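You operate a simulated robot arm through the tools that you are given. There is no shell and no other tool. Be economical: measure what you need, move in short steps, check, and stop when the job is done.

Carry out the task below with a simulated two-armed robot. There is one attempt and no reset: what you move stays moved.

JOB
Take the lid off the jar marked "paprika" on the lid plate of the trough and lay it down there.
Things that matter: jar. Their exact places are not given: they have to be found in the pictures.

The check looks at the end state, three seconds after you hand in, the way a careful person would. Anything else that was tipped, shoved, dropped, spilled or broken makes it a failure. Lids that push on must go on centred and level and be pressed home; caps that screw on are set level and turned clockwise until they are tight.

ROBOT AND FRAMES
Two 7-joint arms with two-finger parallel grippers on one trunk, on a base that drives. Base frame: it is fixed to the floor where the robot stands at the start and does not move with it; the origin is under the middle of the robot, x ahead of it, y to its left, z up. Units: mm, rad, N and s.
The left shoulder is at the start at [50, 165, 830], the right one opposite. With the tool pointing down near the work surface each hand reaches from about 180 to 680 mm from the robot's upright axis, wherever it stands, measured 20 degrees to its own side. Payload 3.91 kg a hand.
Tool frame (each hand has its own): the origin (TCP) lies between the finger pads and is the grasp point; the fingertips stand 30 mm ahead of it; z points along the fingers, y is the line along which they close. Largest opening 110 mm; finger width 20, thickness 10; the body of the gripper, 48 by 112 mm, starts 55 mm behind the TCP.
Orientation is told as [roll, pitch, yaw] about the base's x, y, z axes, in that order, counted from this pose: with the fingers straight down and closing along the base's y, the tool's x points along the base's -x, its y along +y and its z along -z.

CONTROLS
- The arms move only by the tool drive_tool. It takes "left_series", "right_series" or both (then of equal length, played together; a hand with none holds still); each is a list of rows, each a list of 3 entries, a list of its own where there are three numbers: the shift along the base's x, y, z in m, then the turn, a rotation vector about the base's x, y, z in rad, then the finger opening in m, from 0 to 0.11. In form: [[[tx, ty, tz], [wx, wy, wz], grip], ...]. A call has 1 to 10 rows; each row shifts and turns the commanded pose from where the row before left it. Each row takes 0.2 s and may step no farther than 50 mm and 0.15 rad from the row before; otherwise, or with a gripper value out of range, the whole call is refused. A pose out of reach is approached as far as the arm can. The call stops where the force on the tool passes 40 N (or 10 N more than at its start, if that is more) or the arm is blocked; 0.2 s more then pass. The fingers move at their own pace (about 45 mm/s each) and stop on an object; they squeeze with about 40 N. The grip force told is the motor's: it shows also when the fingers shut on nothing. Time passes only in rows, and 0.2 s behind the last, so rows that do not move let the fingers close. The reply holds the time, the measured pose of the TCP, the force on the tool along the base axes, the opening and the grip force, in the units named above and with some noise, with the torque about the TCP (base axes, N m) and any sound that the robot's microphone picked up, and new pictures: "pictures" is both (left out), scene, wrist or none (wrist: the cameras of the hands that moved).
- Cameras (640 x 400 px; columns grow to the right, rows downward): "scene" is now at [105, -41.1, 994.8]; the picture's right is [-0.48, -0.88, 0.00], its down [-0.54, 0.30, -0.79] and it looks along [0.69, -0.38, -0.62] (base axes); focal length 248 px, centre (320, 200). "left" rides on the left gripper at [72, -17, -103] in its tool frame; the picture's right is [0.23, 0.97, 0.00], its down [-0.76, 0.18, -0.62] and it looks along [-0.61, 0.14, 0.78] (tool axes); focal length 222 px, centre (320, 200). "right" rides on the right gripper at [72, 17, -103] in its tool frame; the picture's right is [-0.23, 0.97, 0.00], its down [-0.76, -0.18, -0.62] and it looks along [-0.61, -0.14, 0.78] (tool axes); focal length 222 px, centre (320, 200).
- raise_lower(by): slides the trunk up (or, below 0, down) by that many mm; the arms and the scene camera ride with it, the base frame stays. It gives what a move gives, with no picture.
- base_move(legs): drives the robot by 1 to 6 legs, each [ahead, left, turn to the left] in mm, mm and rad, along the robot's own axes; the way and the turn of a leg run together, so that a leg with both is an arc; at most 1500 mm and 3.142 rad a leg. The arms and the cameras ride along, it lands a little off, and it stops where it bumps. It gives what a move gives, and a new picture of the scene camera.
- turn_head(pan, tilt): turns the head with the scene camera to pan (to the left, within 1.396 rad either way) and tilt (down, from -0.506 to 1.204), counted from straight ahead of the robot. It gives what a move gives, and a new picture of the scene camera.
- pixel_to_xyz(camera, pixels): there is no depth. For up to 12 entries [column, row, z] of the newest picture of that camera ("zoom" is the newest enlarged one), the place [x, y] in the base frame at which the ray of that pixel passes the height z, good to about 2 mm. It takes no simulated time.
- inspect(camera, box): a new picture of the part [left, top, right, bottom] of that camera's present view, enlarged. It takes no simulated time.
- hand_in(): hands the job in; it is judged then, once.

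Keep the steps short. Do not move on a guess: measure, check each grasp and each placing, and mend mistakes. In all there are 80 turns and 260 pictures (those below and enlarged ones count). Leave the grippers open and the arms clear of the work at the hand-in unless told otherwise, and finish with a single line.

The tools are called after "Request:" as name(argument=value, ...) on one line, values as JSON. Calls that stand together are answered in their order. drive_tool: Moves the arms, as the interface text tells. Its arguments: {"type":"object","properties":{"left_series":{"type":"array","items":{"type":"array"}},"right_series":{"type":"array","items":{"type":"array"}},"pictures":{"type":"string","enum":["both","scene","wrist","none"]}},"required":[]} The other tools are called the same way: raise_lower (by) slides the trunk up or down; base_move (legs) drives the base; turn_head (pan, tilt) turns the head that bears the scene camera; pixel_to_xyz (camera, pixels) gives the place at which the rays of pixels pass given heights; inspect (camera, box) takes an enlarged picture of a part of a camera's view; hand_in () hands the job in.

At the start:

```text
clock: 0.0
left_tcp_pos: [416.4, 18.8, 800.4]
left_orientation: [0.001, 0.0, -0.001]
left_force: [0.3, 0.7, -0.6]
left_torque: [-0.01, 0.03, 0.03]
left_finger_gap: 110.0
left_finger_force: 0.2
right_tcp_pos: [314.5, -273.4, 832.0]
right_orientation: [-0.001, -0.001, 0.001]
right_force: [0.2, 0.0, 0.1]
right_torque: [0.02, 0.03, 0.01]
right_finger_gap: 110.1
right_finger_force: 0.1
trunk travel left (down, up): [-50.0, 453.0]
robot x, y, heading: [1.7, -1.2, 0.0]
head pan, tilt: [-0.499, 0.665]
```

scene: 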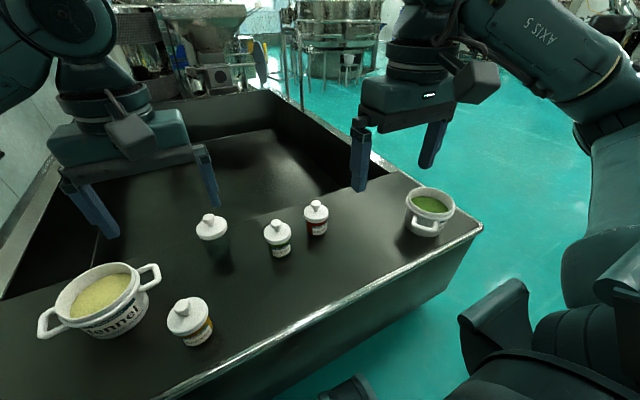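
right: 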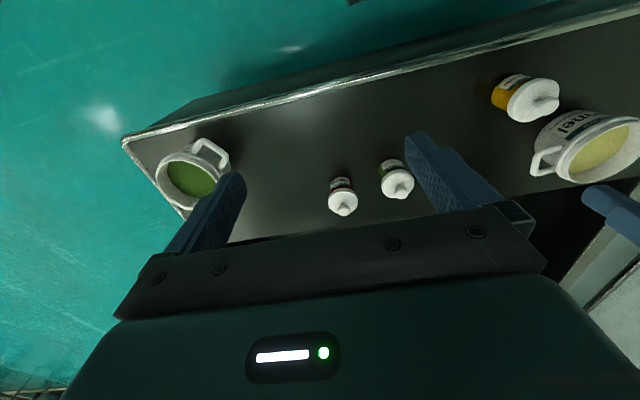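
left: 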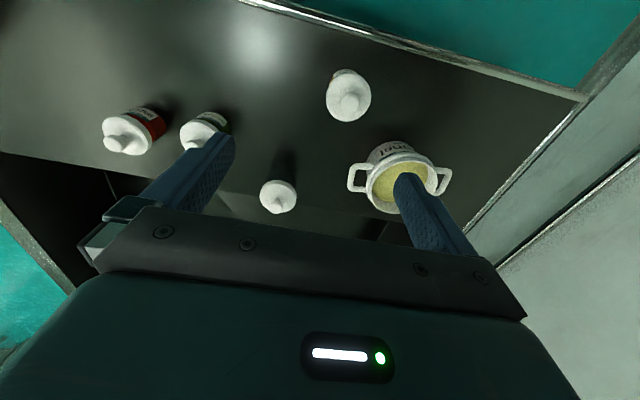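

I see four lidded jars at about (211,238), (277,238), (316,217) and (189,320) in the scene picture. I'll enlarge them to read the labels.

Request:
inspect(camera="scene", box=[180, 180, 350, 290])

Request:
inspect(camera="scene", box=[130, 270, 260, 360])

Request:
inspect(camera="right", box=[300, 140, 440, 230])

Request:
inspect(camera="left", box=[90, 60, 390, 230])

```text
3.64 times, centred on (265, 235) of scene
```

zoom: 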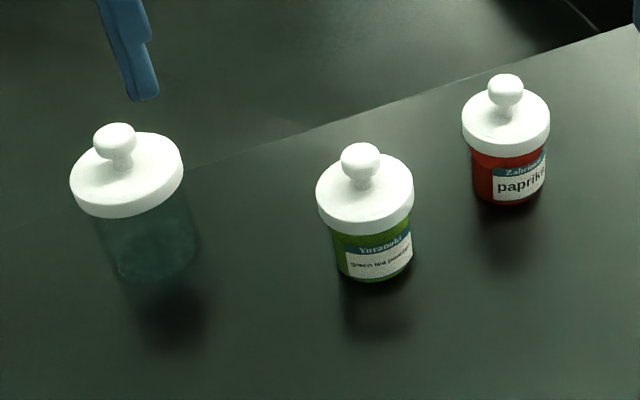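

```text
4.44 times, centred on (195, 315) of scene
```

zoom: 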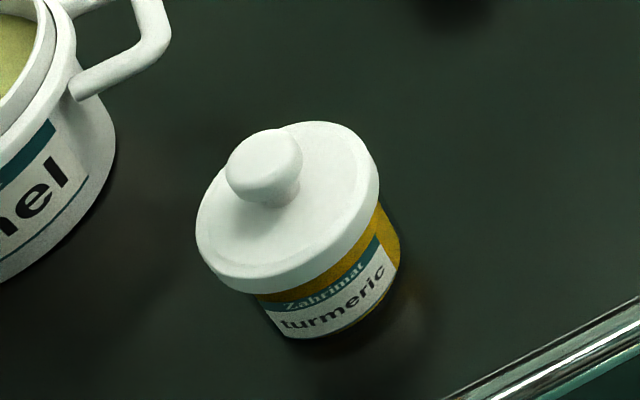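

```text
4.44 times, centred on (370, 185) of right
```

zoom: 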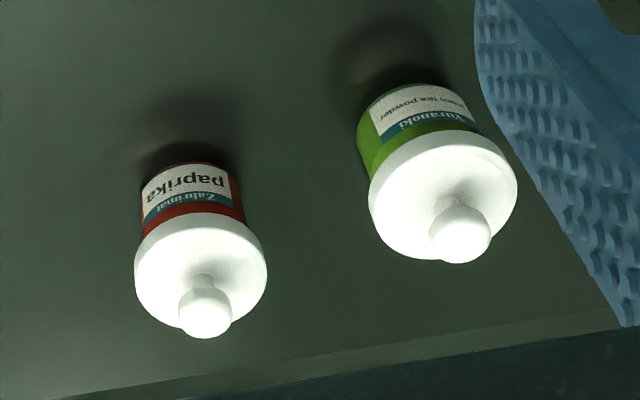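

```text
2.13 times, centred on (240, 145) of left
```

zoom: 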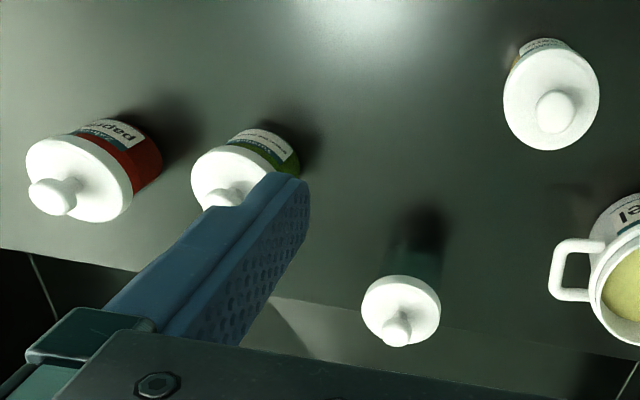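

The paprika jar is the red one at scene (316,217). I'll triangulate it with the scene and right cameras.

Request:
pixel_to_xyz(camera="scene", pixels=[[315.8, 204.2, 540], [315.8, 204.2, 560], [315.8, 204.2, 580], [315.8, 204.2, 600], [317, 236.4, 480], [303.7, 214, 540], [303.7, 214, 560], [328.3, 214, 540], [328.3, 214, 560], [277, 240, 480], [440, 238, 480], [316, 214, 550]])

Request:
pixel_to_xyz(camera="right", pixels=[[344.1, 210.2, 540], [344.1, 210.2, 560], [344.1, 210.2, 580], [344.1, 210.2, 600], [339.5, 178, 480], [328.5, 200, 550], [358, 200, 550], [343, 203, 550], [343, 203, 540]])

```text
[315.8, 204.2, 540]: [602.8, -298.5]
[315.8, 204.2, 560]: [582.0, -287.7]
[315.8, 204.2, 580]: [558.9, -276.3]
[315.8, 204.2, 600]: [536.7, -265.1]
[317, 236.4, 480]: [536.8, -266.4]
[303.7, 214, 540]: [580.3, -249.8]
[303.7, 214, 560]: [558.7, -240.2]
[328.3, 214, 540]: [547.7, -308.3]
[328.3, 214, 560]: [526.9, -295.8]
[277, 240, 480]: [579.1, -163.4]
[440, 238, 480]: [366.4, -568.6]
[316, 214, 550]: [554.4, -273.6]
```

```text
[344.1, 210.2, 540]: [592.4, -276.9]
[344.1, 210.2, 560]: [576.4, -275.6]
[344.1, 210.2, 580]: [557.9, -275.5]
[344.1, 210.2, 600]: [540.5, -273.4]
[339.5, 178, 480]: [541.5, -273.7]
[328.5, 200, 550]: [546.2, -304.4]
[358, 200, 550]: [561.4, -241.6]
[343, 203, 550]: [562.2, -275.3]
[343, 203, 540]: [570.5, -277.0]
```

The knob's centre is at about (558,-276,580) and the lid is about 63 mm wide. I'll bring the right hand above the jar at z≈720 for a closer look.

Request:
drive_tool(right_series=[[[0.04, 0, -0.018], [0, 0, 0], 0.11], [[0.04, 0, -0.018], [0, 0, 0], 0.11], [[0.04, 0, -0.018], [0, 0, 0], 0.11], [[0.04, 0, -0.018], [0, 0, 0], 0.11], [[0.04, 0, -0.018], [0, 0, 0], 0.11], [[0.04, 0, -0.018], [0, 0, 0], 0.11]])

```text
clock: 1.4
left_tcp_pos: [416.0, 19.7, 799.7]
left_orientation: [0.0, -0.001, 0.001]
left_force: [-0.2, 0.3, -0.1]
left_torque: [-0.01, 0.0, -0.02]
left_finger_gap: 109.9
left_finger_force: 0.1
right_tcp_pos: [555.3, -270.6, 724.5]
right_orientation: [-0.003, 0.002, 0.003]
right_force: [-0.2, -0.6, 0.0]
right_torque: [0.05, -0.02, 0.03]
right_finger_gap: 110.1
right_finger_force: 0.1
trunk travel left (down, up): [-50.0, 453.0]
robot x, y, heading: [1.5, -0.4, 0.0]
head pan, tilt: [-0.499, 0.665]
```

scene: 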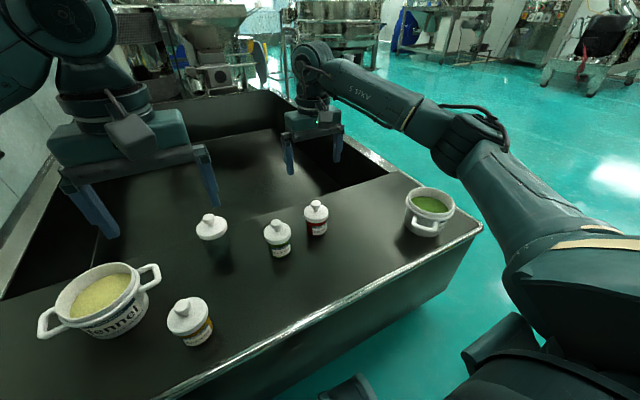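
right: 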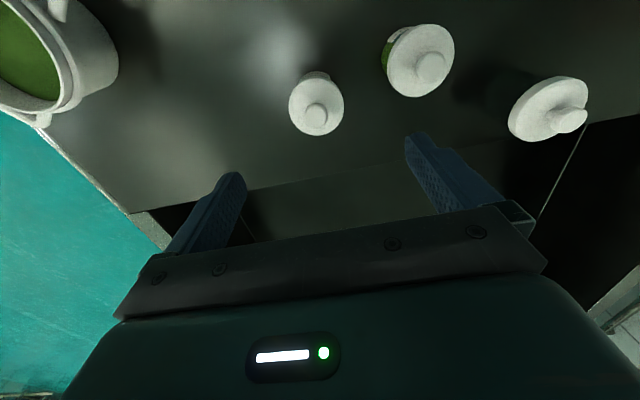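

Closer view: the knob is at (317,115), with the lid disc centred near (316,103). I'll enlarge and measure.

Request:
inspect(camera="right", box=[270, 60, 366, 120])

Request:
inspect(camera="right", box=[270, 60, 366, 150])

Request:
pixel_to_xyz(camera="right", pixels=[[317, 115, 560], [317, 115, 575], [317, 115, 590], [316, 104, 550], [289, 104, 550], [344, 104, 550], [306, 115, 575], [328, 115, 575]])

Request:
pixel_to_xyz(camera="scene", pixels=[[315.8, 204.2, 570], [315.8, 204.2, 575], [315.8, 204.2, 580], [315.8, 204.2, 585]])

```text
6.67 times, centred on (318, 90) of right
```

zoom: 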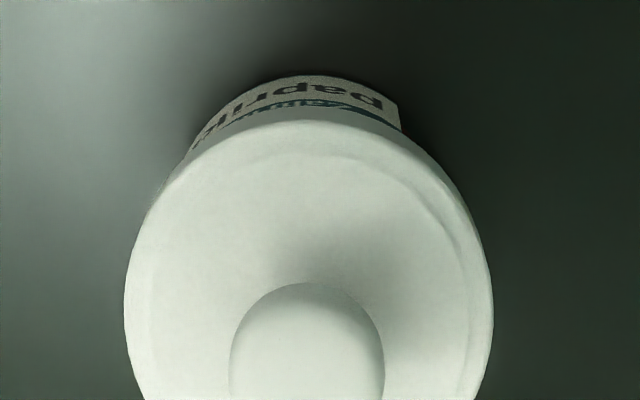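

```text
4.44 times, centred on (318, 105) of right
```

zoom: 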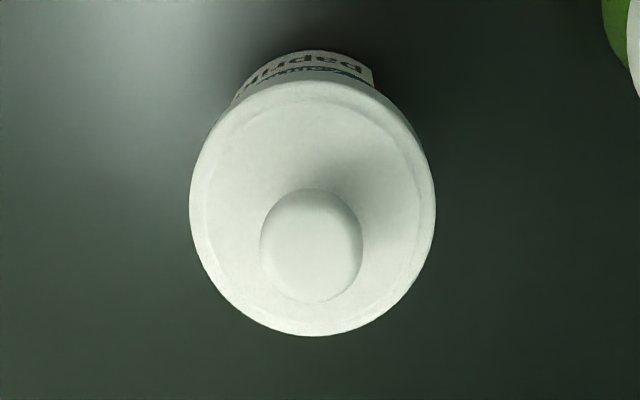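

```text
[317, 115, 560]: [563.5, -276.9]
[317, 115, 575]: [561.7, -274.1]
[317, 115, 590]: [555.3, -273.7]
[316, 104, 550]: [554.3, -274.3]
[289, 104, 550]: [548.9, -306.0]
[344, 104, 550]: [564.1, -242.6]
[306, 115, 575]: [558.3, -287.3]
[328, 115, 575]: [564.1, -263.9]
```

```text
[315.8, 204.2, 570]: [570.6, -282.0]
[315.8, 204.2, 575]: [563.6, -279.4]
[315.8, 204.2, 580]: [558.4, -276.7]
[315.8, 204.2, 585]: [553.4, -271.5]
```

The knob is at about (558.5,-275,579) and 24 mm wide. I'll centre on it, narrow the opening to 60 mm and lower to TCP z≈595, so the tips sit at ~565.

Request:
drive_tool(right_series=[[[0.0032, -0.0044, -0.02], [0, 0, 0], 0.06], [[0, 0, -0.02], [0, 0, 0], 0.06], [[0, 0, -0.02], [0, 0, 0], 0.06], [[0, 0, -0.02], [0, 0, 0], 0.06], [[0, 0, -0.02], [0, 0, 0], 0.06], [[0, 0, -0.015], [0, 0, 0], 0.06], [[0, 0, -0.015], [0, 0, 0], 0.06]])

Request:
inspect(camera="scene", box=[270, 160, 370, 250])

```text
clock: 3.0
left_tcp_pos: [416.2, 18.4, 800.1]
left_orientation: [-0.002, 0.001, 0.001]
left_force: [0.6, -0.5, -0.4]
left_torque: [-0.04, -0.01, 0.0]
left_finger_gap: 110.2
left_finger_force: 0.0
right_tcp_pos: [557.8, -276.4, 595.3]
right_orientation: [-0.001, 0.001, 0.0]
right_force: [-0.1, -0.7, -0.3]
right_torque: [0.02, 0.02, -0.02]
right_finger_gap: 59.9
right_finger_force: 0.1
trunk travel left (down, up): [-50.0, 453.0]
robot x, y, heading: [-2.0, -0.1, -0.0]
head pan, tilt: [-0.499, 0.665]
```

scene: 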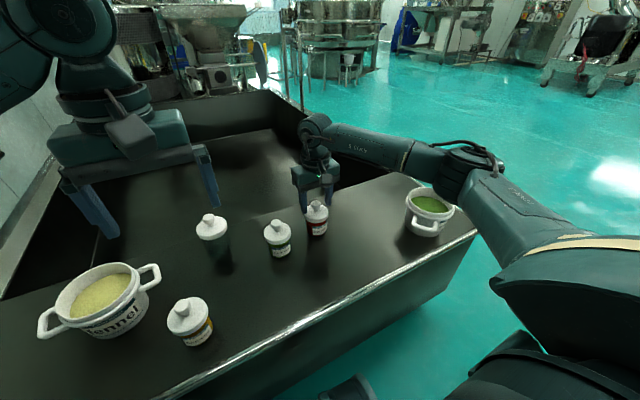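
right: 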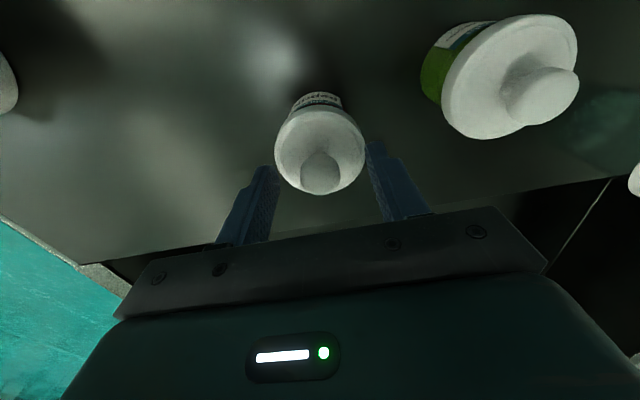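

```text
4.44 times, centred on (320, 205) of scene
```

zoom: 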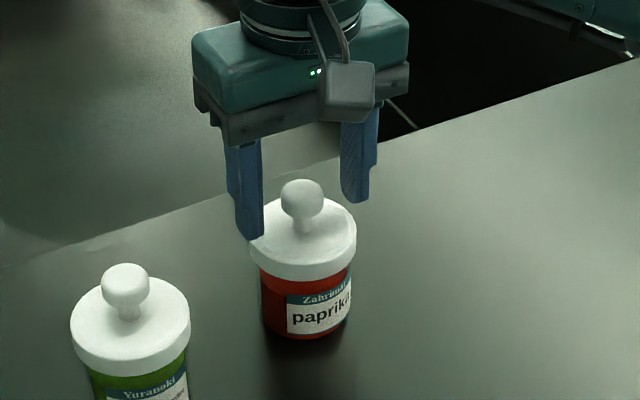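

The knob appears at (321,172) in the right picture. I'll check its position against the finger plane before closing.

Request:
pixel_to_xyz(camera="right", pixels=[[321, 172, 570], [321, 172, 575], [321, 172, 580], [321, 172, 585], [320, 145, 550], [320, 145, 555]])

Request:
inspect(camera="right", box=[240, 80, 420, 210])

```text
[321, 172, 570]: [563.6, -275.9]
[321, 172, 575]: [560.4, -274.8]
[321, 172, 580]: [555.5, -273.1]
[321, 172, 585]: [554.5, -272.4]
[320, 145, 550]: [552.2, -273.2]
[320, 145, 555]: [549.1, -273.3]
```

```text
3.08 times, centred on (330, 145) of right
```

zoom: 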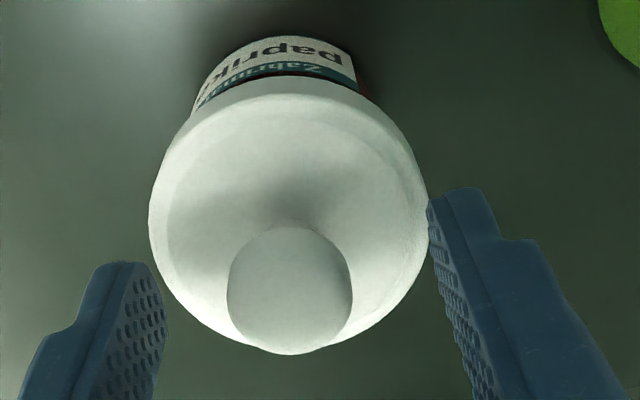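

The knob and disc readings agree on a centre near (555.5,-273.5). I'll correct by (-2.5,+2.5), go down 5 mm and close on the knob.

Request:
drive_tool(right_series=[[[-0.0025, 0.0025, 0], [0, 0, 0], 0.06], [[0, 0, -0.005], [0, 0, 0], 0.06], [[0, 0, 0], [0, 0, 0], 0.045], [[0, 0, 0], [0, 0, 0], 0.035], [[0, 0, 0], [0, 0, 0], 0.028], [[0, 0, 0], [0, 0, 0], 0.015], [[0, 0, 0], [0, 0, 0], 0.015], [[0, 0, 0], [0, 0, 0], 0.015]])

Request:
inspect(camera="scene", box=[270, 160, 370, 250])

```text
clock: 4.8
left_tcp_pos: [414.2, 19.5, 801.0]
left_orientation: [0.001, -0.001, -0.001]
left_force: [0.2, 0.9, -0.2]
left_torque: [-0.01, -0.01, -0.03]
left_finger_gap: 110.1
left_finger_force: 0.1
right_tcp_pos: [555.6, -274.8, 589.7]
right_orientation: [0.001, 0.0, -0.001]
right_force: [0.2, 0.9, -0.1]
right_torque: [0.0, -0.03, 0.0]
right_finger_gap: 21.1
right_finger_force: 40.2
trunk travel left (down, up): [-50.0, 453.0]
robot x, y, heading: [0.1, -1.3, 0.001]
head pan, tilt: [-0.499, 0.665]
heard: snap
```

scene: 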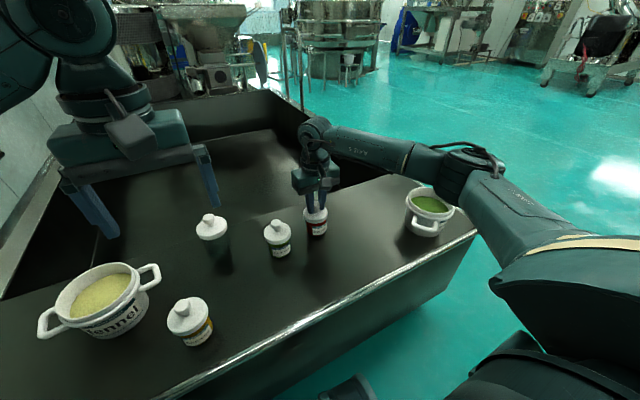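
right: 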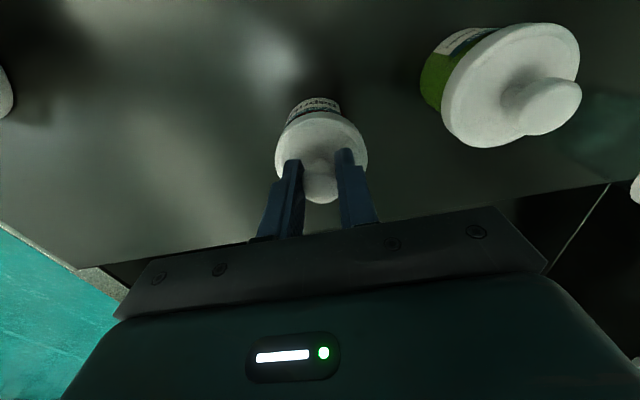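

```text
4.44 times, centred on (320, 205) of scene
```

zoom: 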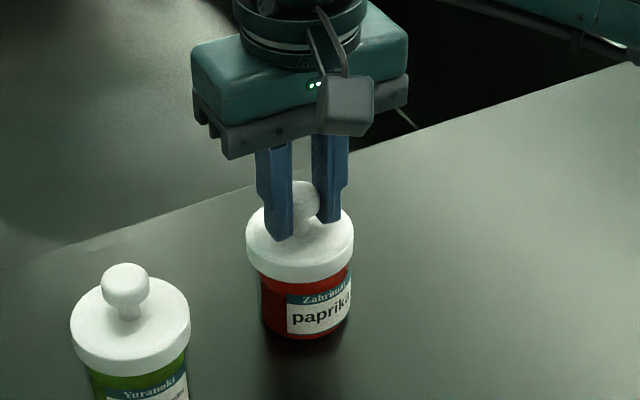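

The fingers hold the knob (gap 21 mm, 40 N), but I heard a snap. I'll look closely at the grasp before pulling.

Request:
inspect(camera="right", box=[260, 80, 385, 215])

Request:
inspect(camera="scene", box=[295, 190, 340, 245])

Request:
inspect(camera="left", box=[60, 70, 240, 180])

```text
2.96 times, centred on (322, 148) of right
```

zoom: 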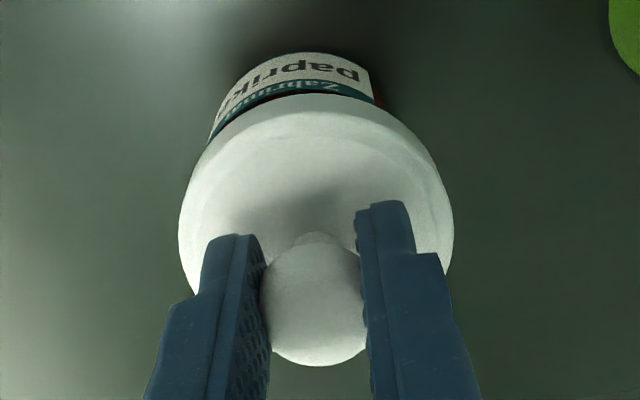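

```text
7.27 times, centred on (318, 218) of scene
```

zoom: 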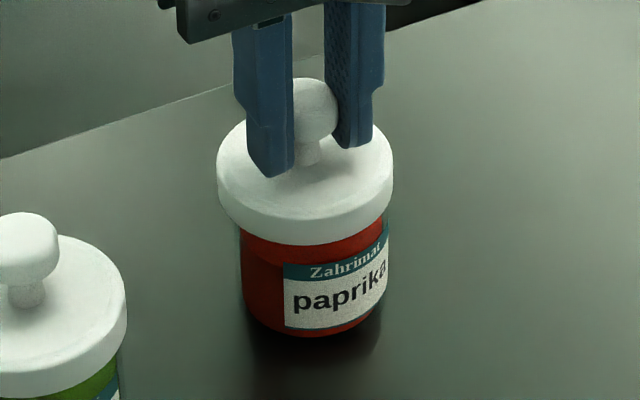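

```text
3.56 times, centred on (150, 125) of left
```

zoom: 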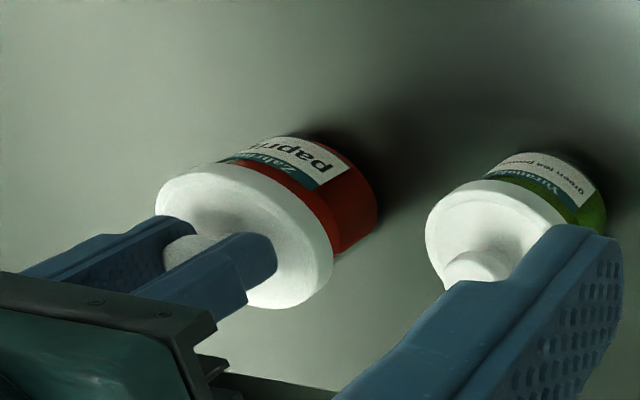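

The grip looks centred and nothing appears damaged. I'll pull up gently by 6 mm and watch the force.

Request:
drive_tool(right_series=[[[0, 0, 0.002], [0, 0, 0], 0.015], [[0, 0, 0.002], [0, 0, 0], 0.015], [[0, 0, 0.002], [0, 0, 0], 0.015]])

Request:
inspect(camera="scene", box=[295, 190, 340, 245])

```text
clock: 5.6
left_tcp_pos: [416.8, 18.3, 800.4]
left_orientation: [-0.001, 0.0, 0.001]
left_force: [1.0, -0.5, -0.2]
left_torque: [-0.01, 0.02, -0.01]
left_finger_gap: 109.9
left_finger_force: 0.0
right_tcp_pos: [554.7, -275.3, 595.8]
right_orientation: [0.0, -0.001, 0.001]
right_force: [0.2, 0.0, -0.1]
right_torque: [-0.01, 0.0, 0.01]
right_finger_gap: 20.8
right_finger_force: 39.7
trunk travel left (down, up): [-50.0, 453.0]
robot x, y, heading: [-1.3, -0.1, 0.005]
head pan, tilt: [-0.499, 0.665]
```

scene: 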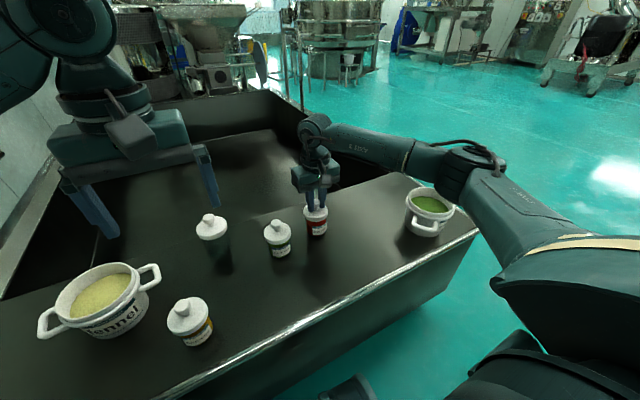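
right: 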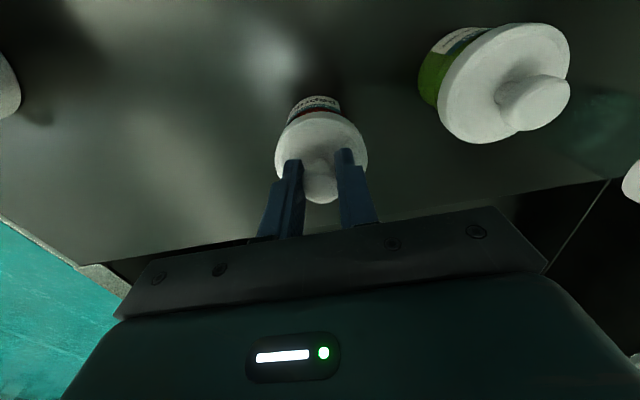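

```text
7.27 times, centred on (318, 218) of scene
```

zoom: 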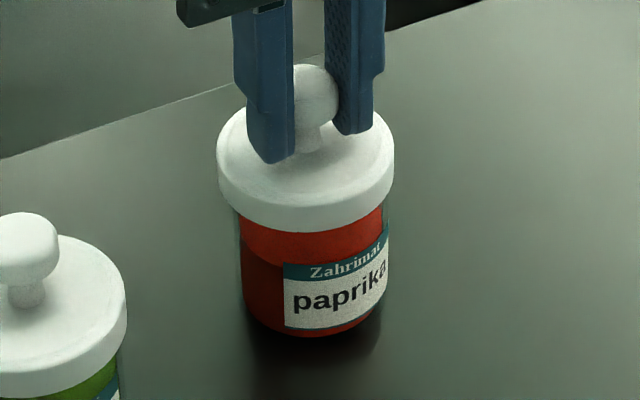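

The lid rises freely and the jar stays in place. I'll lift straight up 60 mm more.

Request:
drive_tool(right_series=[[[0, 0, 0.005], [0, 0, 0], 0.015], [[0, 0, 0.005], [0, 0, 0], 0.015], [[0, 0, 0.01], [0, 0, 0], 0.015], [[0, 0, 0.02], [0, 0, 0], 0.015], [[0, 0, 0.02], [0, 0, 0], 0.015]])

Request:
inspect(camera="scene", box=[280, 160, 360, 250])

```text
clock: 6.8
left_tcp_pos: [415.4, 17.4, 799.6]
left_orientation: [0.0, -0.001, 0.0]
left_force: [-0.7, -0.1, 0.0]
left_torque: [-0.04, -0.01, 0.02]
left_finger_gap: 109.9
left_finger_force: 0.1
right_tcp_pos: [554.9, -274.9, 655.2]
right_orientation: [0.0, -0.001, 0.001]
right_force: [-0.4, 0.5, -0.7]
right_torque: [-0.01, -0.02, 0.03]
right_finger_gap: 20.9
right_finger_force: 39.8
trunk travel left (down, up): [-50.0, 453.0]
robot x, y, heading: [0.7, 3.3, -0.006]
head pan, tilt: [-0.499, 0.665]
```

scene: 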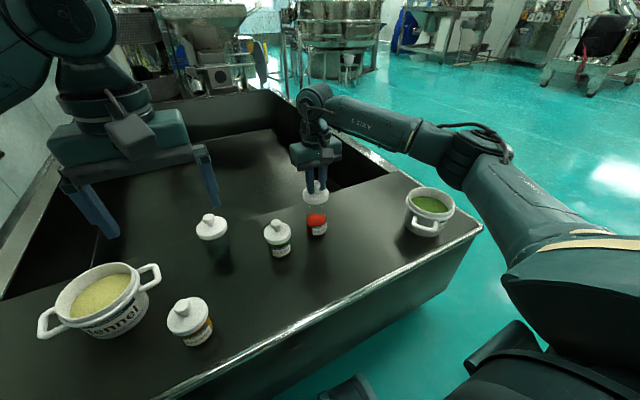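
right: 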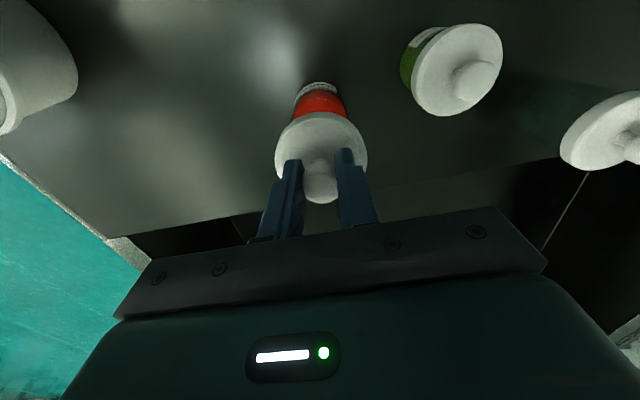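

```text
4.44 times, centred on (320, 205) of scene
```

zoom: 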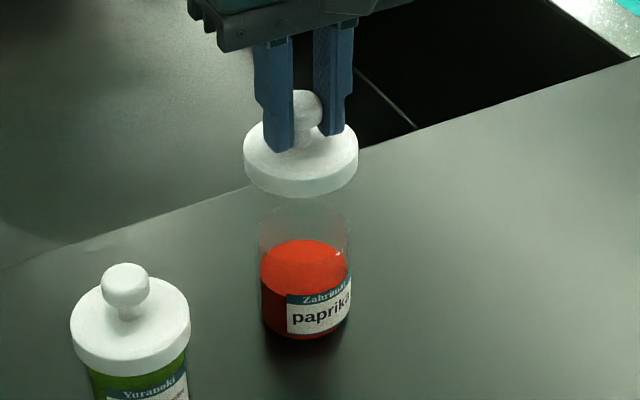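

The lid is off. Next I'll look for a free spot on the plate, probably right-front of the jar around scene (350,255), and check the distances to the pot, jars and edge.

Request:
pixel_to_xyz(camera="scene", pixels=[[350, 255, 480], [365, 245, 480], [365, 225, 480], [408, 228, 480], [420, 237, 480], [400, 272, 480], [350, 300, 480], [316, 236, 480], [279, 257, 480], [385, 180, 480], [345, 205, 480], [340, 270, 480]])

```text
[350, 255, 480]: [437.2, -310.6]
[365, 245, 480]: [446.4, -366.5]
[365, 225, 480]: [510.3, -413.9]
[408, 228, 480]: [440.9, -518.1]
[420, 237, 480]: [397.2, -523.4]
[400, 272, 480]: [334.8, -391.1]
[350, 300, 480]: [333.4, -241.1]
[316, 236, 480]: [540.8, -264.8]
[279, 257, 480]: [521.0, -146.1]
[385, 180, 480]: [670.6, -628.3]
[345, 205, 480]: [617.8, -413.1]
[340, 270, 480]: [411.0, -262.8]
```

The target spot is (450,-350): about 130 mm from the jar, 165 mm from the pot and 110 mm from the edge. I'll move there at height, then take a look.

Request:
drive_tool(right_series=[[[-0.021, -0.015, 0.002], [0, 0, 0], 0.015], [[-0.021, -0.015, 0], [0, 0, 0], 0.015], [[-0.021, -0.015, 0], [0, 0, 0], 0.015], [[-0.021, -0.015, 0], [0, 0, 0], 0.015], [[-0.021, -0.015, 0], [0, 0, 0], 0.015]])

Request:
inspect(camera="scene", box=[280, 160, 420, 280])

```text
clock: 8.0
left_tcp_pos: [416.1, 17.7, 799.2]
left_orientation: [0.0, 0.001, -0.001]
left_force: [-1.0, 0.9, 0.4]
left_torque: [0.04, 0.01, 0.01]
left_finger_gap: 109.9
left_finger_force: 0.0
right_tcp_pos: [449.6, -349.0, 658.6]
right_orientation: [0.0, 0.0, 0.0]
right_force: [0.2, -1.0, 0.0]
right_torque: [0.02, -0.01, -0.02]
right_finger_gap: 22.3
right_finger_force: 39.6
trunk travel left (down, up): [-50.0, 453.0]
robot x, y, heading: [-1.0, 0.9, -0.001]
head pan, tilt: [-0.499, 0.665]
```

scene: 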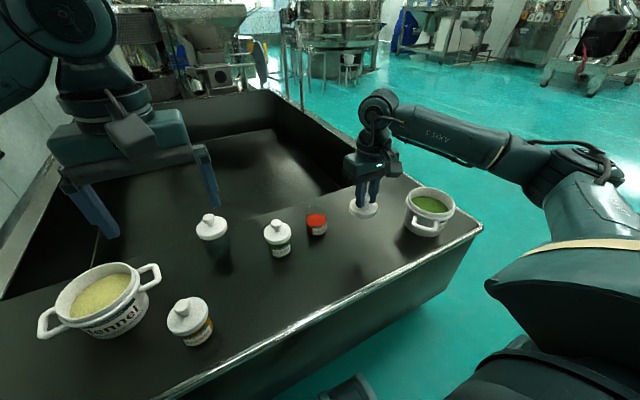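
right: 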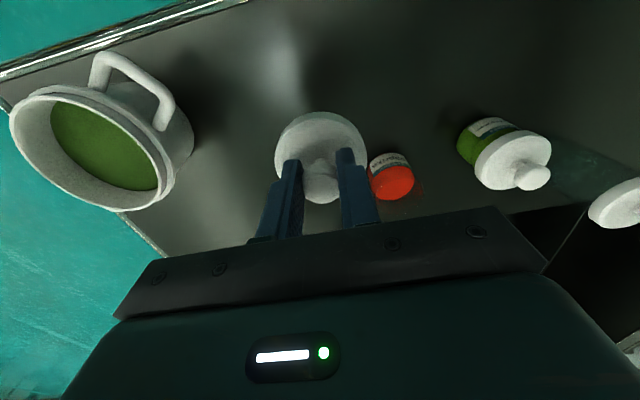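

```text
3.33 times, centred on (350, 220) of scene
```

zoom: 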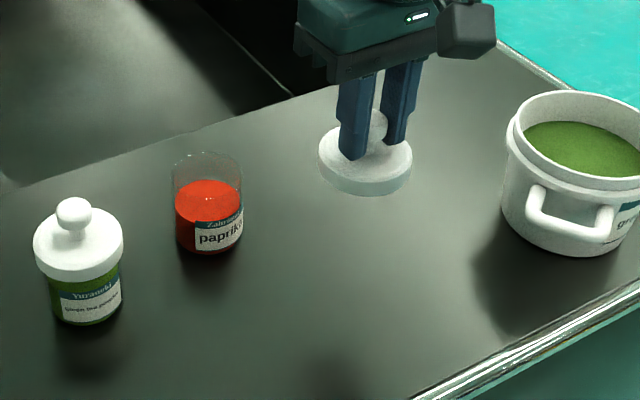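

The lid hangs level over clear plate. I'll lower 95 mm to TCP z≈564, then approach finely.

Request:
drive_tool(right_series=[[[0, 0, -0.025], [0, 0, 0], 0.015], [[0, 0, -0.025], [0, 0, 0], 0.015], [[0, 0, -0.02], [0, 0, 0], 0.015], [[0, 0, -0.015], [0, 0, 0], 0.015], [[0, 0, -0.01], [0, 0, 0], 0.015]], pictures="wrist")

Request:
inspect(camera="scene", box=[310, 180, 410, 270])

```text
clock: 9.2
left_tcp_pos: [416.5, 17.9, 800.3]
left_orientation: [0.0, -0.001, 0.0]
left_force: [0.9, 0.5, 0.2]
left_torque: [-0.04, -0.02, 0.03]
left_finger_gap: 109.9
left_finger_force: 0.2
right_tcp_pos: [451.1, -349.1, 562.6]
right_orientation: [0.001, -0.001, -0.001]
right_force: [-0.2, -0.4, 0.0]
right_torque: [0.0, 0.0, -0.01]
right_finger_gap: 22.6
right_finger_force: 39.9
trunk travel left (down, up): [-50.0, 453.0]
robot x, y, heading: [3.1, -3.1, -0.007]
head pan, tilt: [-0.499, 0.665]
```

right: 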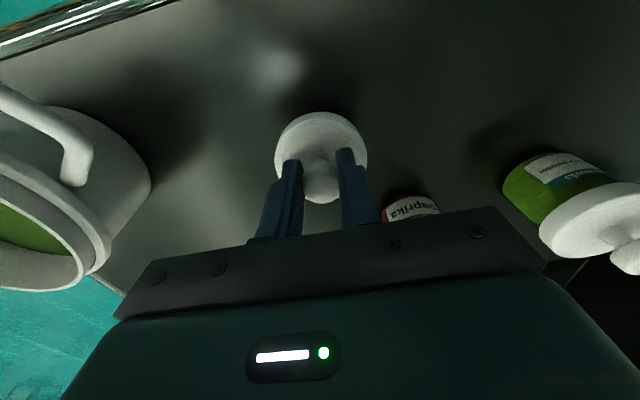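

```text
4.44 times, centred on (360, 225) of scene
```

zoom: 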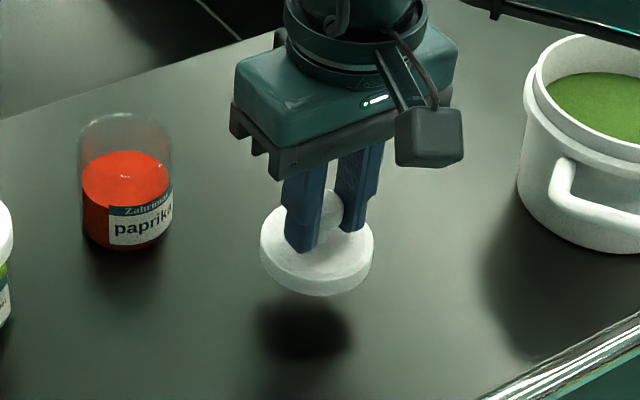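

The shadow gap shows it is still above the plate. I'll go down in 3 mm steps.

Request:
drive_tool(right_series=[[[0, 0, -0.003], [0, 0, 0], 0.015], [[0, 0, -0.003], [0, 0, 0], 0.015], [[0, 0, -0.003], [0, 0, 0], 0.015], [[0, 0, -0.003], [0, 0, 0], 0.015], [[0, 0, -0.003], [0, 0, 0], 0.015]], pictures="none")

Request:
inspect(camera="scene", box=[310, 180, 410, 270])

```text
clock: 10.4
left_tcp_pos: [416.4, 18.8, 801.5]
left_orientation: [0.0, -0.001, -0.002]
left_force: [-0.3, 0.0, 0.4]
left_torque: [-0.03, 0.0, 0.02]
left_finger_gap: 110.0
left_finger_force: 0.1
right_tcp_pos: [449.4, -348.2, 547.3]
right_orientation: [0.0, -0.001, 0.0]
right_force: [0.7, 0.1, -0.2]
right_torque: [0.0, -0.03, 0.03]
right_finger_gap: 22.4
right_finger_force: 40.2
trunk travel left (down, up): [-50.0, 453.0]
robot x, y, heading: [1.3, -0.1, 0.001]
head pan, tilt: [-0.499, 0.665]
```

```text
4.44 times, centred on (360, 225) of scene
```

zoom: 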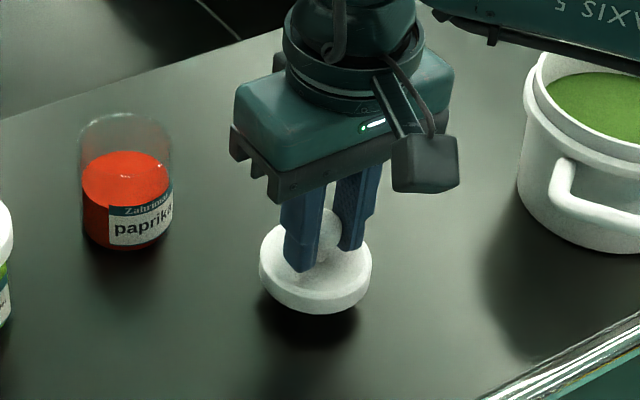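

Still a small gap. I'll continue with 2 mm steps.

Request:
drive_tool(right_series=[[[0, 0, -0.002], [0, 0, 0], 0.015], [[0, 0, -0.002], [0, 0, 0], 0.015], [[0, 0, -0.002], [0, 0, 0], 0.015]], pictures="none")

Request:
inspect(camera="scene", box=[310, 180, 410, 270])

```text
clock: 11.2
left_tcp_pos: [415.6, 19.3, 800.7]
left_orientation: [-0.001, 0.0, -0.001]
left_force: [0.0, -0.4, -0.3]
left_torque: [0.0, 0.03, -0.01]
left_finger_gap: 110.2
left_finger_force: 0.1
right_tcp_pos: [450.0, -350.3, 540.9]
right_orientation: [-0.001, -0.002, 0.001]
right_force: [-1.1, 0.3, -0.8]
right_torque: [0.01, -0.02, 0.02]
right_finger_gap: 22.2
right_finger_force: 39.9
trunk travel left (down, up): [-50.0, 453.0]
robot x, y, heading: [2.7, 1.2, -0.0]
head pan, tilt: [-0.499, 0.665]
```

```text
4.44 times, centred on (360, 225) of scene
```

zoom: 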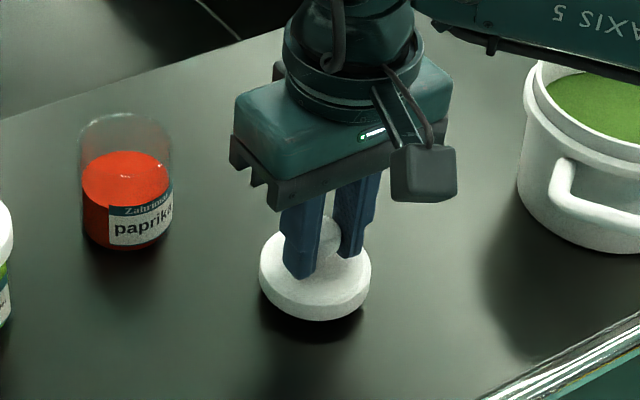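

No contact yet. I'll keep going in 1.5 mm steps.

Request:
drive_tool(right_series=[[[0, 0, -0.0015], [0, 0, 0], 0.015], [[0, 0, -0.0015], [0, 0, 0], 0.015], [[0, 0, -0.0015], [0, 0, 0], 0.015]], pictures="none")

Request:
inspect(camera="scene", box=[310, 180, 410, 270])

```text
clock: 12.0
left_tcp_pos: [415.6, 19.0, 800.1]
left_orientation: [0.001, 0.0, 0.001]
left_force: [-0.5, -0.3, -0.3]
left_torque: [0.01, -0.01, 0.01]
left_finger_gap: 109.9
left_finger_force: 0.1
right_tcp_pos: [450.1, -351.0, 536.1]
right_orientation: [0.0, 0.002, -0.001]
right_force: [0.9, 0.0, -0.8]
right_torque: [0.0, 0.01, 0.01]
right_finger_gap: 22.3
right_finger_force: 39.5
trunk travel left (down, up): [-50.0, 453.0]
robot x, y, heading: [1.0, -0.1, 0.001]
head pan, tilt: [-0.499, 0.665]
```

```text
4.44 times, centred on (360, 225) of scene
```

zoom: 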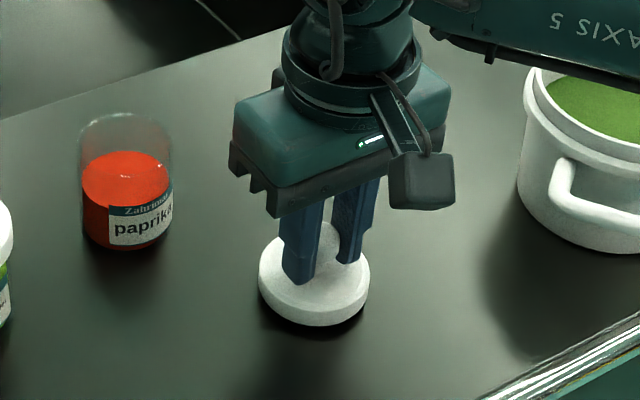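

A bit more of the same.

Request:
drive_tool(right_series=[[[0, 0, -0.0015], [0, 0, 0], 0.015], [[0, 0, -0.0015], [0, 0, 0], 0.015], [[0, 0, -0.0015], [0, 0, 0], 0.015]], pictures="none")

Request:
inspect(camera="scene", box=[310, 180, 410, 270])

```text
clock: 12.8
left_tcp_pos: [418.2, 17.8, 799.8]
left_orientation: [0.001, 0.0, 0.0]
left_force: [-0.7, 0.9, -0.9]
left_torque: [-0.01, 0.0, 0.04]
left_finger_gap: 110.0
left_finger_force: 0.0
right_tcp_pos: [451.3, -350.2, 533.0]
right_orientation: [0.001, -0.002, 0.0]
right_force: [-0.3, -0.6, -0.9]
right_torque: [0.03, 0.03, -0.04]
right_finger_gap: 22.4
right_finger_force: 39.7
trunk travel left (down, up): [-50.0, 453.0]
robot x, y, heading: [1.4, 1.3, -0.002]
head pan, tilt: [-0.499, 0.665]
```

```text
4.44 times, centred on (360, 225) of scene
```

zoom: 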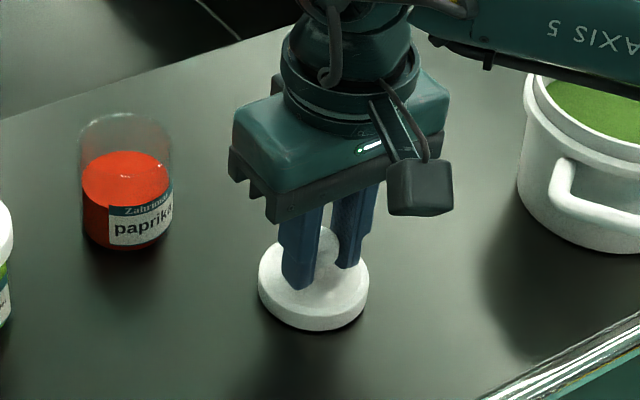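

Nearly down. I'll go on with 1 mm steps.

Request:
drive_tool(right_series=[[[0, 0, -0.001], [0, 0, 0], 0.015], [[0, 0, -0.001], [0, 0, 0], 0.015], [[0, 0, -0.001], [0, 0, 0], 0.015]], pictures="none")

Request:
inspect(camera="scene", box=[310, 180, 410, 270])

```text
clock: 13.6
left_tcp_pos: [416.6, 18.9, 801.3]
left_orientation: [0.0, 0.0, 0.0]
left_force: [-0.1, 0.1, -0.2]
left_torque: [0.01, 0.04, -0.03]
left_finger_gap: 109.8
left_finger_force: 0.2
right_tcp_pos: [449.8, -350.0, 531.8]
right_orientation: [-0.001, -0.002, -0.002]
right_force: [-2.2, -2.2, 7.3]
right_torque: [0.19, 0.06, 0.07]
right_finger_gap: 23.0
right_finger_force: 40.0
trunk travel left (down, up): [-50.0, 453.0]
robot x, y, heading: [3.1, 2.3, 0.001]
head pan, tilt: [-0.499, 0.665]
```

```text
4.44 times, centred on (360, 225) of scene
```

zoom: 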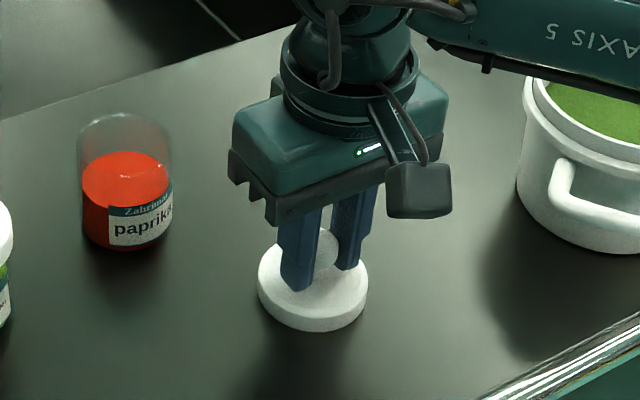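

The lid touches the plate (7 N up). I'll open the fingers to 60 mm without moving, then rise 120 mm.

Request:
drive_tool(right_series=[[[0, 0, 0], [0, 0, 0], 0.03], [[0, 0, 0], [0, 0, 0], 0.045], [[0, 0, 0], [0, 0, 0], 0.06], [[0, 0, 0], [0, 0, 0], 0.06], [[0, 0, 0.01], [0, 0, 0], 0.06], [[0, 0, 0.02], [0, 0, 0], 0.06], [[0, 0, 0.03], [0, 0, 0], 0.06], [[0, 0, 0.03], [0, 0, 0], 0.06], [[0, 0, 0.03], [0, 0, 0], 0.06]])

Request:
inspect(camera="scene", box=[310, 180, 410, 270])

```text
clock: 15.6
left_tcp_pos: [415.8, 19.0, 801.4]
left_orientation: [-0.001, 0.0, 0.0]
left_force: [0.0, 0.0, 1.0]
left_torque: [0.01, -0.01, 0.02]
left_finger_gap: 110.0
left_finger_force: 0.1
right_tcp_pos: [452.0, -349.5, 650.3]
right_orientation: [0.0, -0.001, -0.001]
right_force: [-0.2, 0.2, -0.4]
right_torque: [0.01, 0.0, -0.02]
right_finger_gap: 59.9
right_finger_force: 0.1
trunk travel left (down, up): [-50.0, 453.0]
robot x, y, heading: [2.2, 1.6, -0.003]
head pan, tilt: [-0.499, 0.665]
```

scene: 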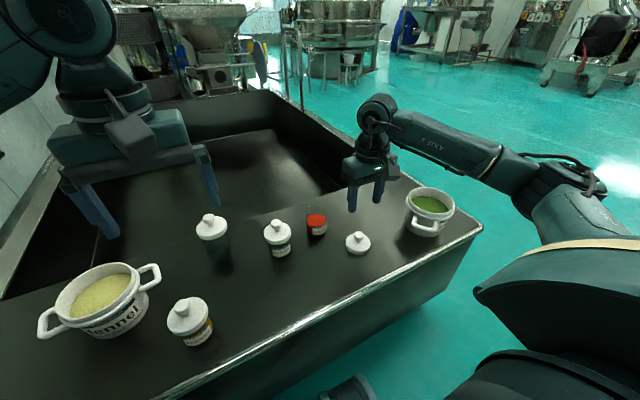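
right: 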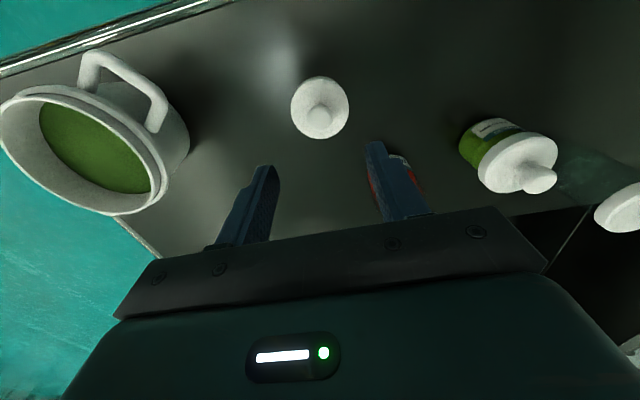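

```text
4.44 times, centred on (360, 225) of scene
```

zoom: 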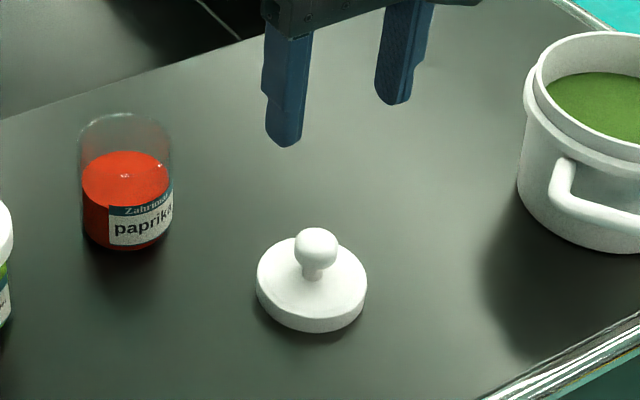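

The lid lies level on the plate, and the jar stands open and undisturbed. I'll raise the right hand clear and open it fully.

Request:
drive_tool(right_series=[[[0, 0, 0.04], [0, 0, 0], 0.08], [[-0.03, 0, 0.04], [0, 0, 0], 0.11], [[-0.04, 0.02, 0.04], [0, 0, 0], 0.11], [[-0.04, 0.03, 0.04], [0, 0, 0], 0.11], [[0, 0, 0], [0, 0, 0], 0.11], [[0, 0, 0], [0, 0, 0], 0.11]], pictures="scene")

```text
refused: row 3 steps farther than a row can; nothing moved
```

The steps were too large, so I'll shorten them.

Request:
drive_tool(right_series=[[[0, 0, 0.04], [0, 0, 0], 0.08], [[0, 0, 0.04], [0, 0, 0], 0.11], [[-0.03, 0.01, 0.03], [0, 0, 0], 0.11], [[-0.03, 0.02, 0.03], [0, 0, 0], 0.11], [[0, 0, 0], [0, 0, 0], 0.11], [[0, 0, 0], [0, 0, 0], 0.11]], pictures="scene")

```text
clock: 17.0
left_tcp_pos: [416.3, 18.0, 800.7]
left_orientation: [-0.001, 0.0, -0.002]
left_force: [0.3, -0.4, 0.2]
left_torque: [0.0, 0.0, 0.01]
left_finger_gap: 110.2
left_finger_force: 0.1
right_tcp_pos: [393.2, -320.5, 791.4]
right_orientation: [0.003, 0.0, 0.001]
right_force: [-0.1, -1.1, 0.4]
right_torque: [0.03, -0.01, 0.0]
right_finger_gap: 109.8
right_finger_force: 0.1
trunk travel left (down, up): [-50.0, 453.0]
robot x, y, heading: [1.6, 2.9, 0.002]
head pan, tilt: [-0.499, 0.665]
```

scene: 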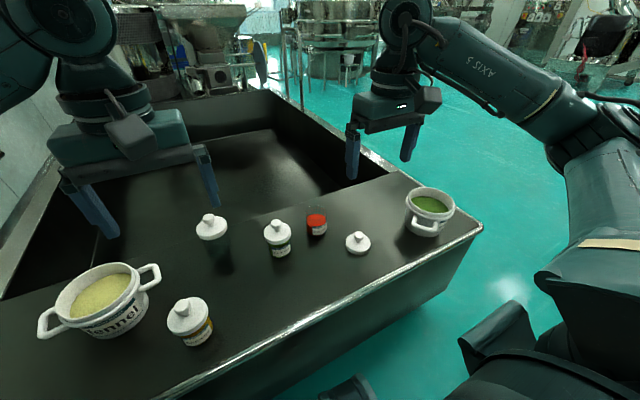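

Everything is in place and both hands are open and clear, so I'm handing in.

Request:
hand_in()

```text
The job is handed in.
```

The paprika jar's lid is off and lies level, knob up, on the trough's lid plate; the jar stands undisturbed, and a snap heard as the fingers closed on the knob left no visible damage.
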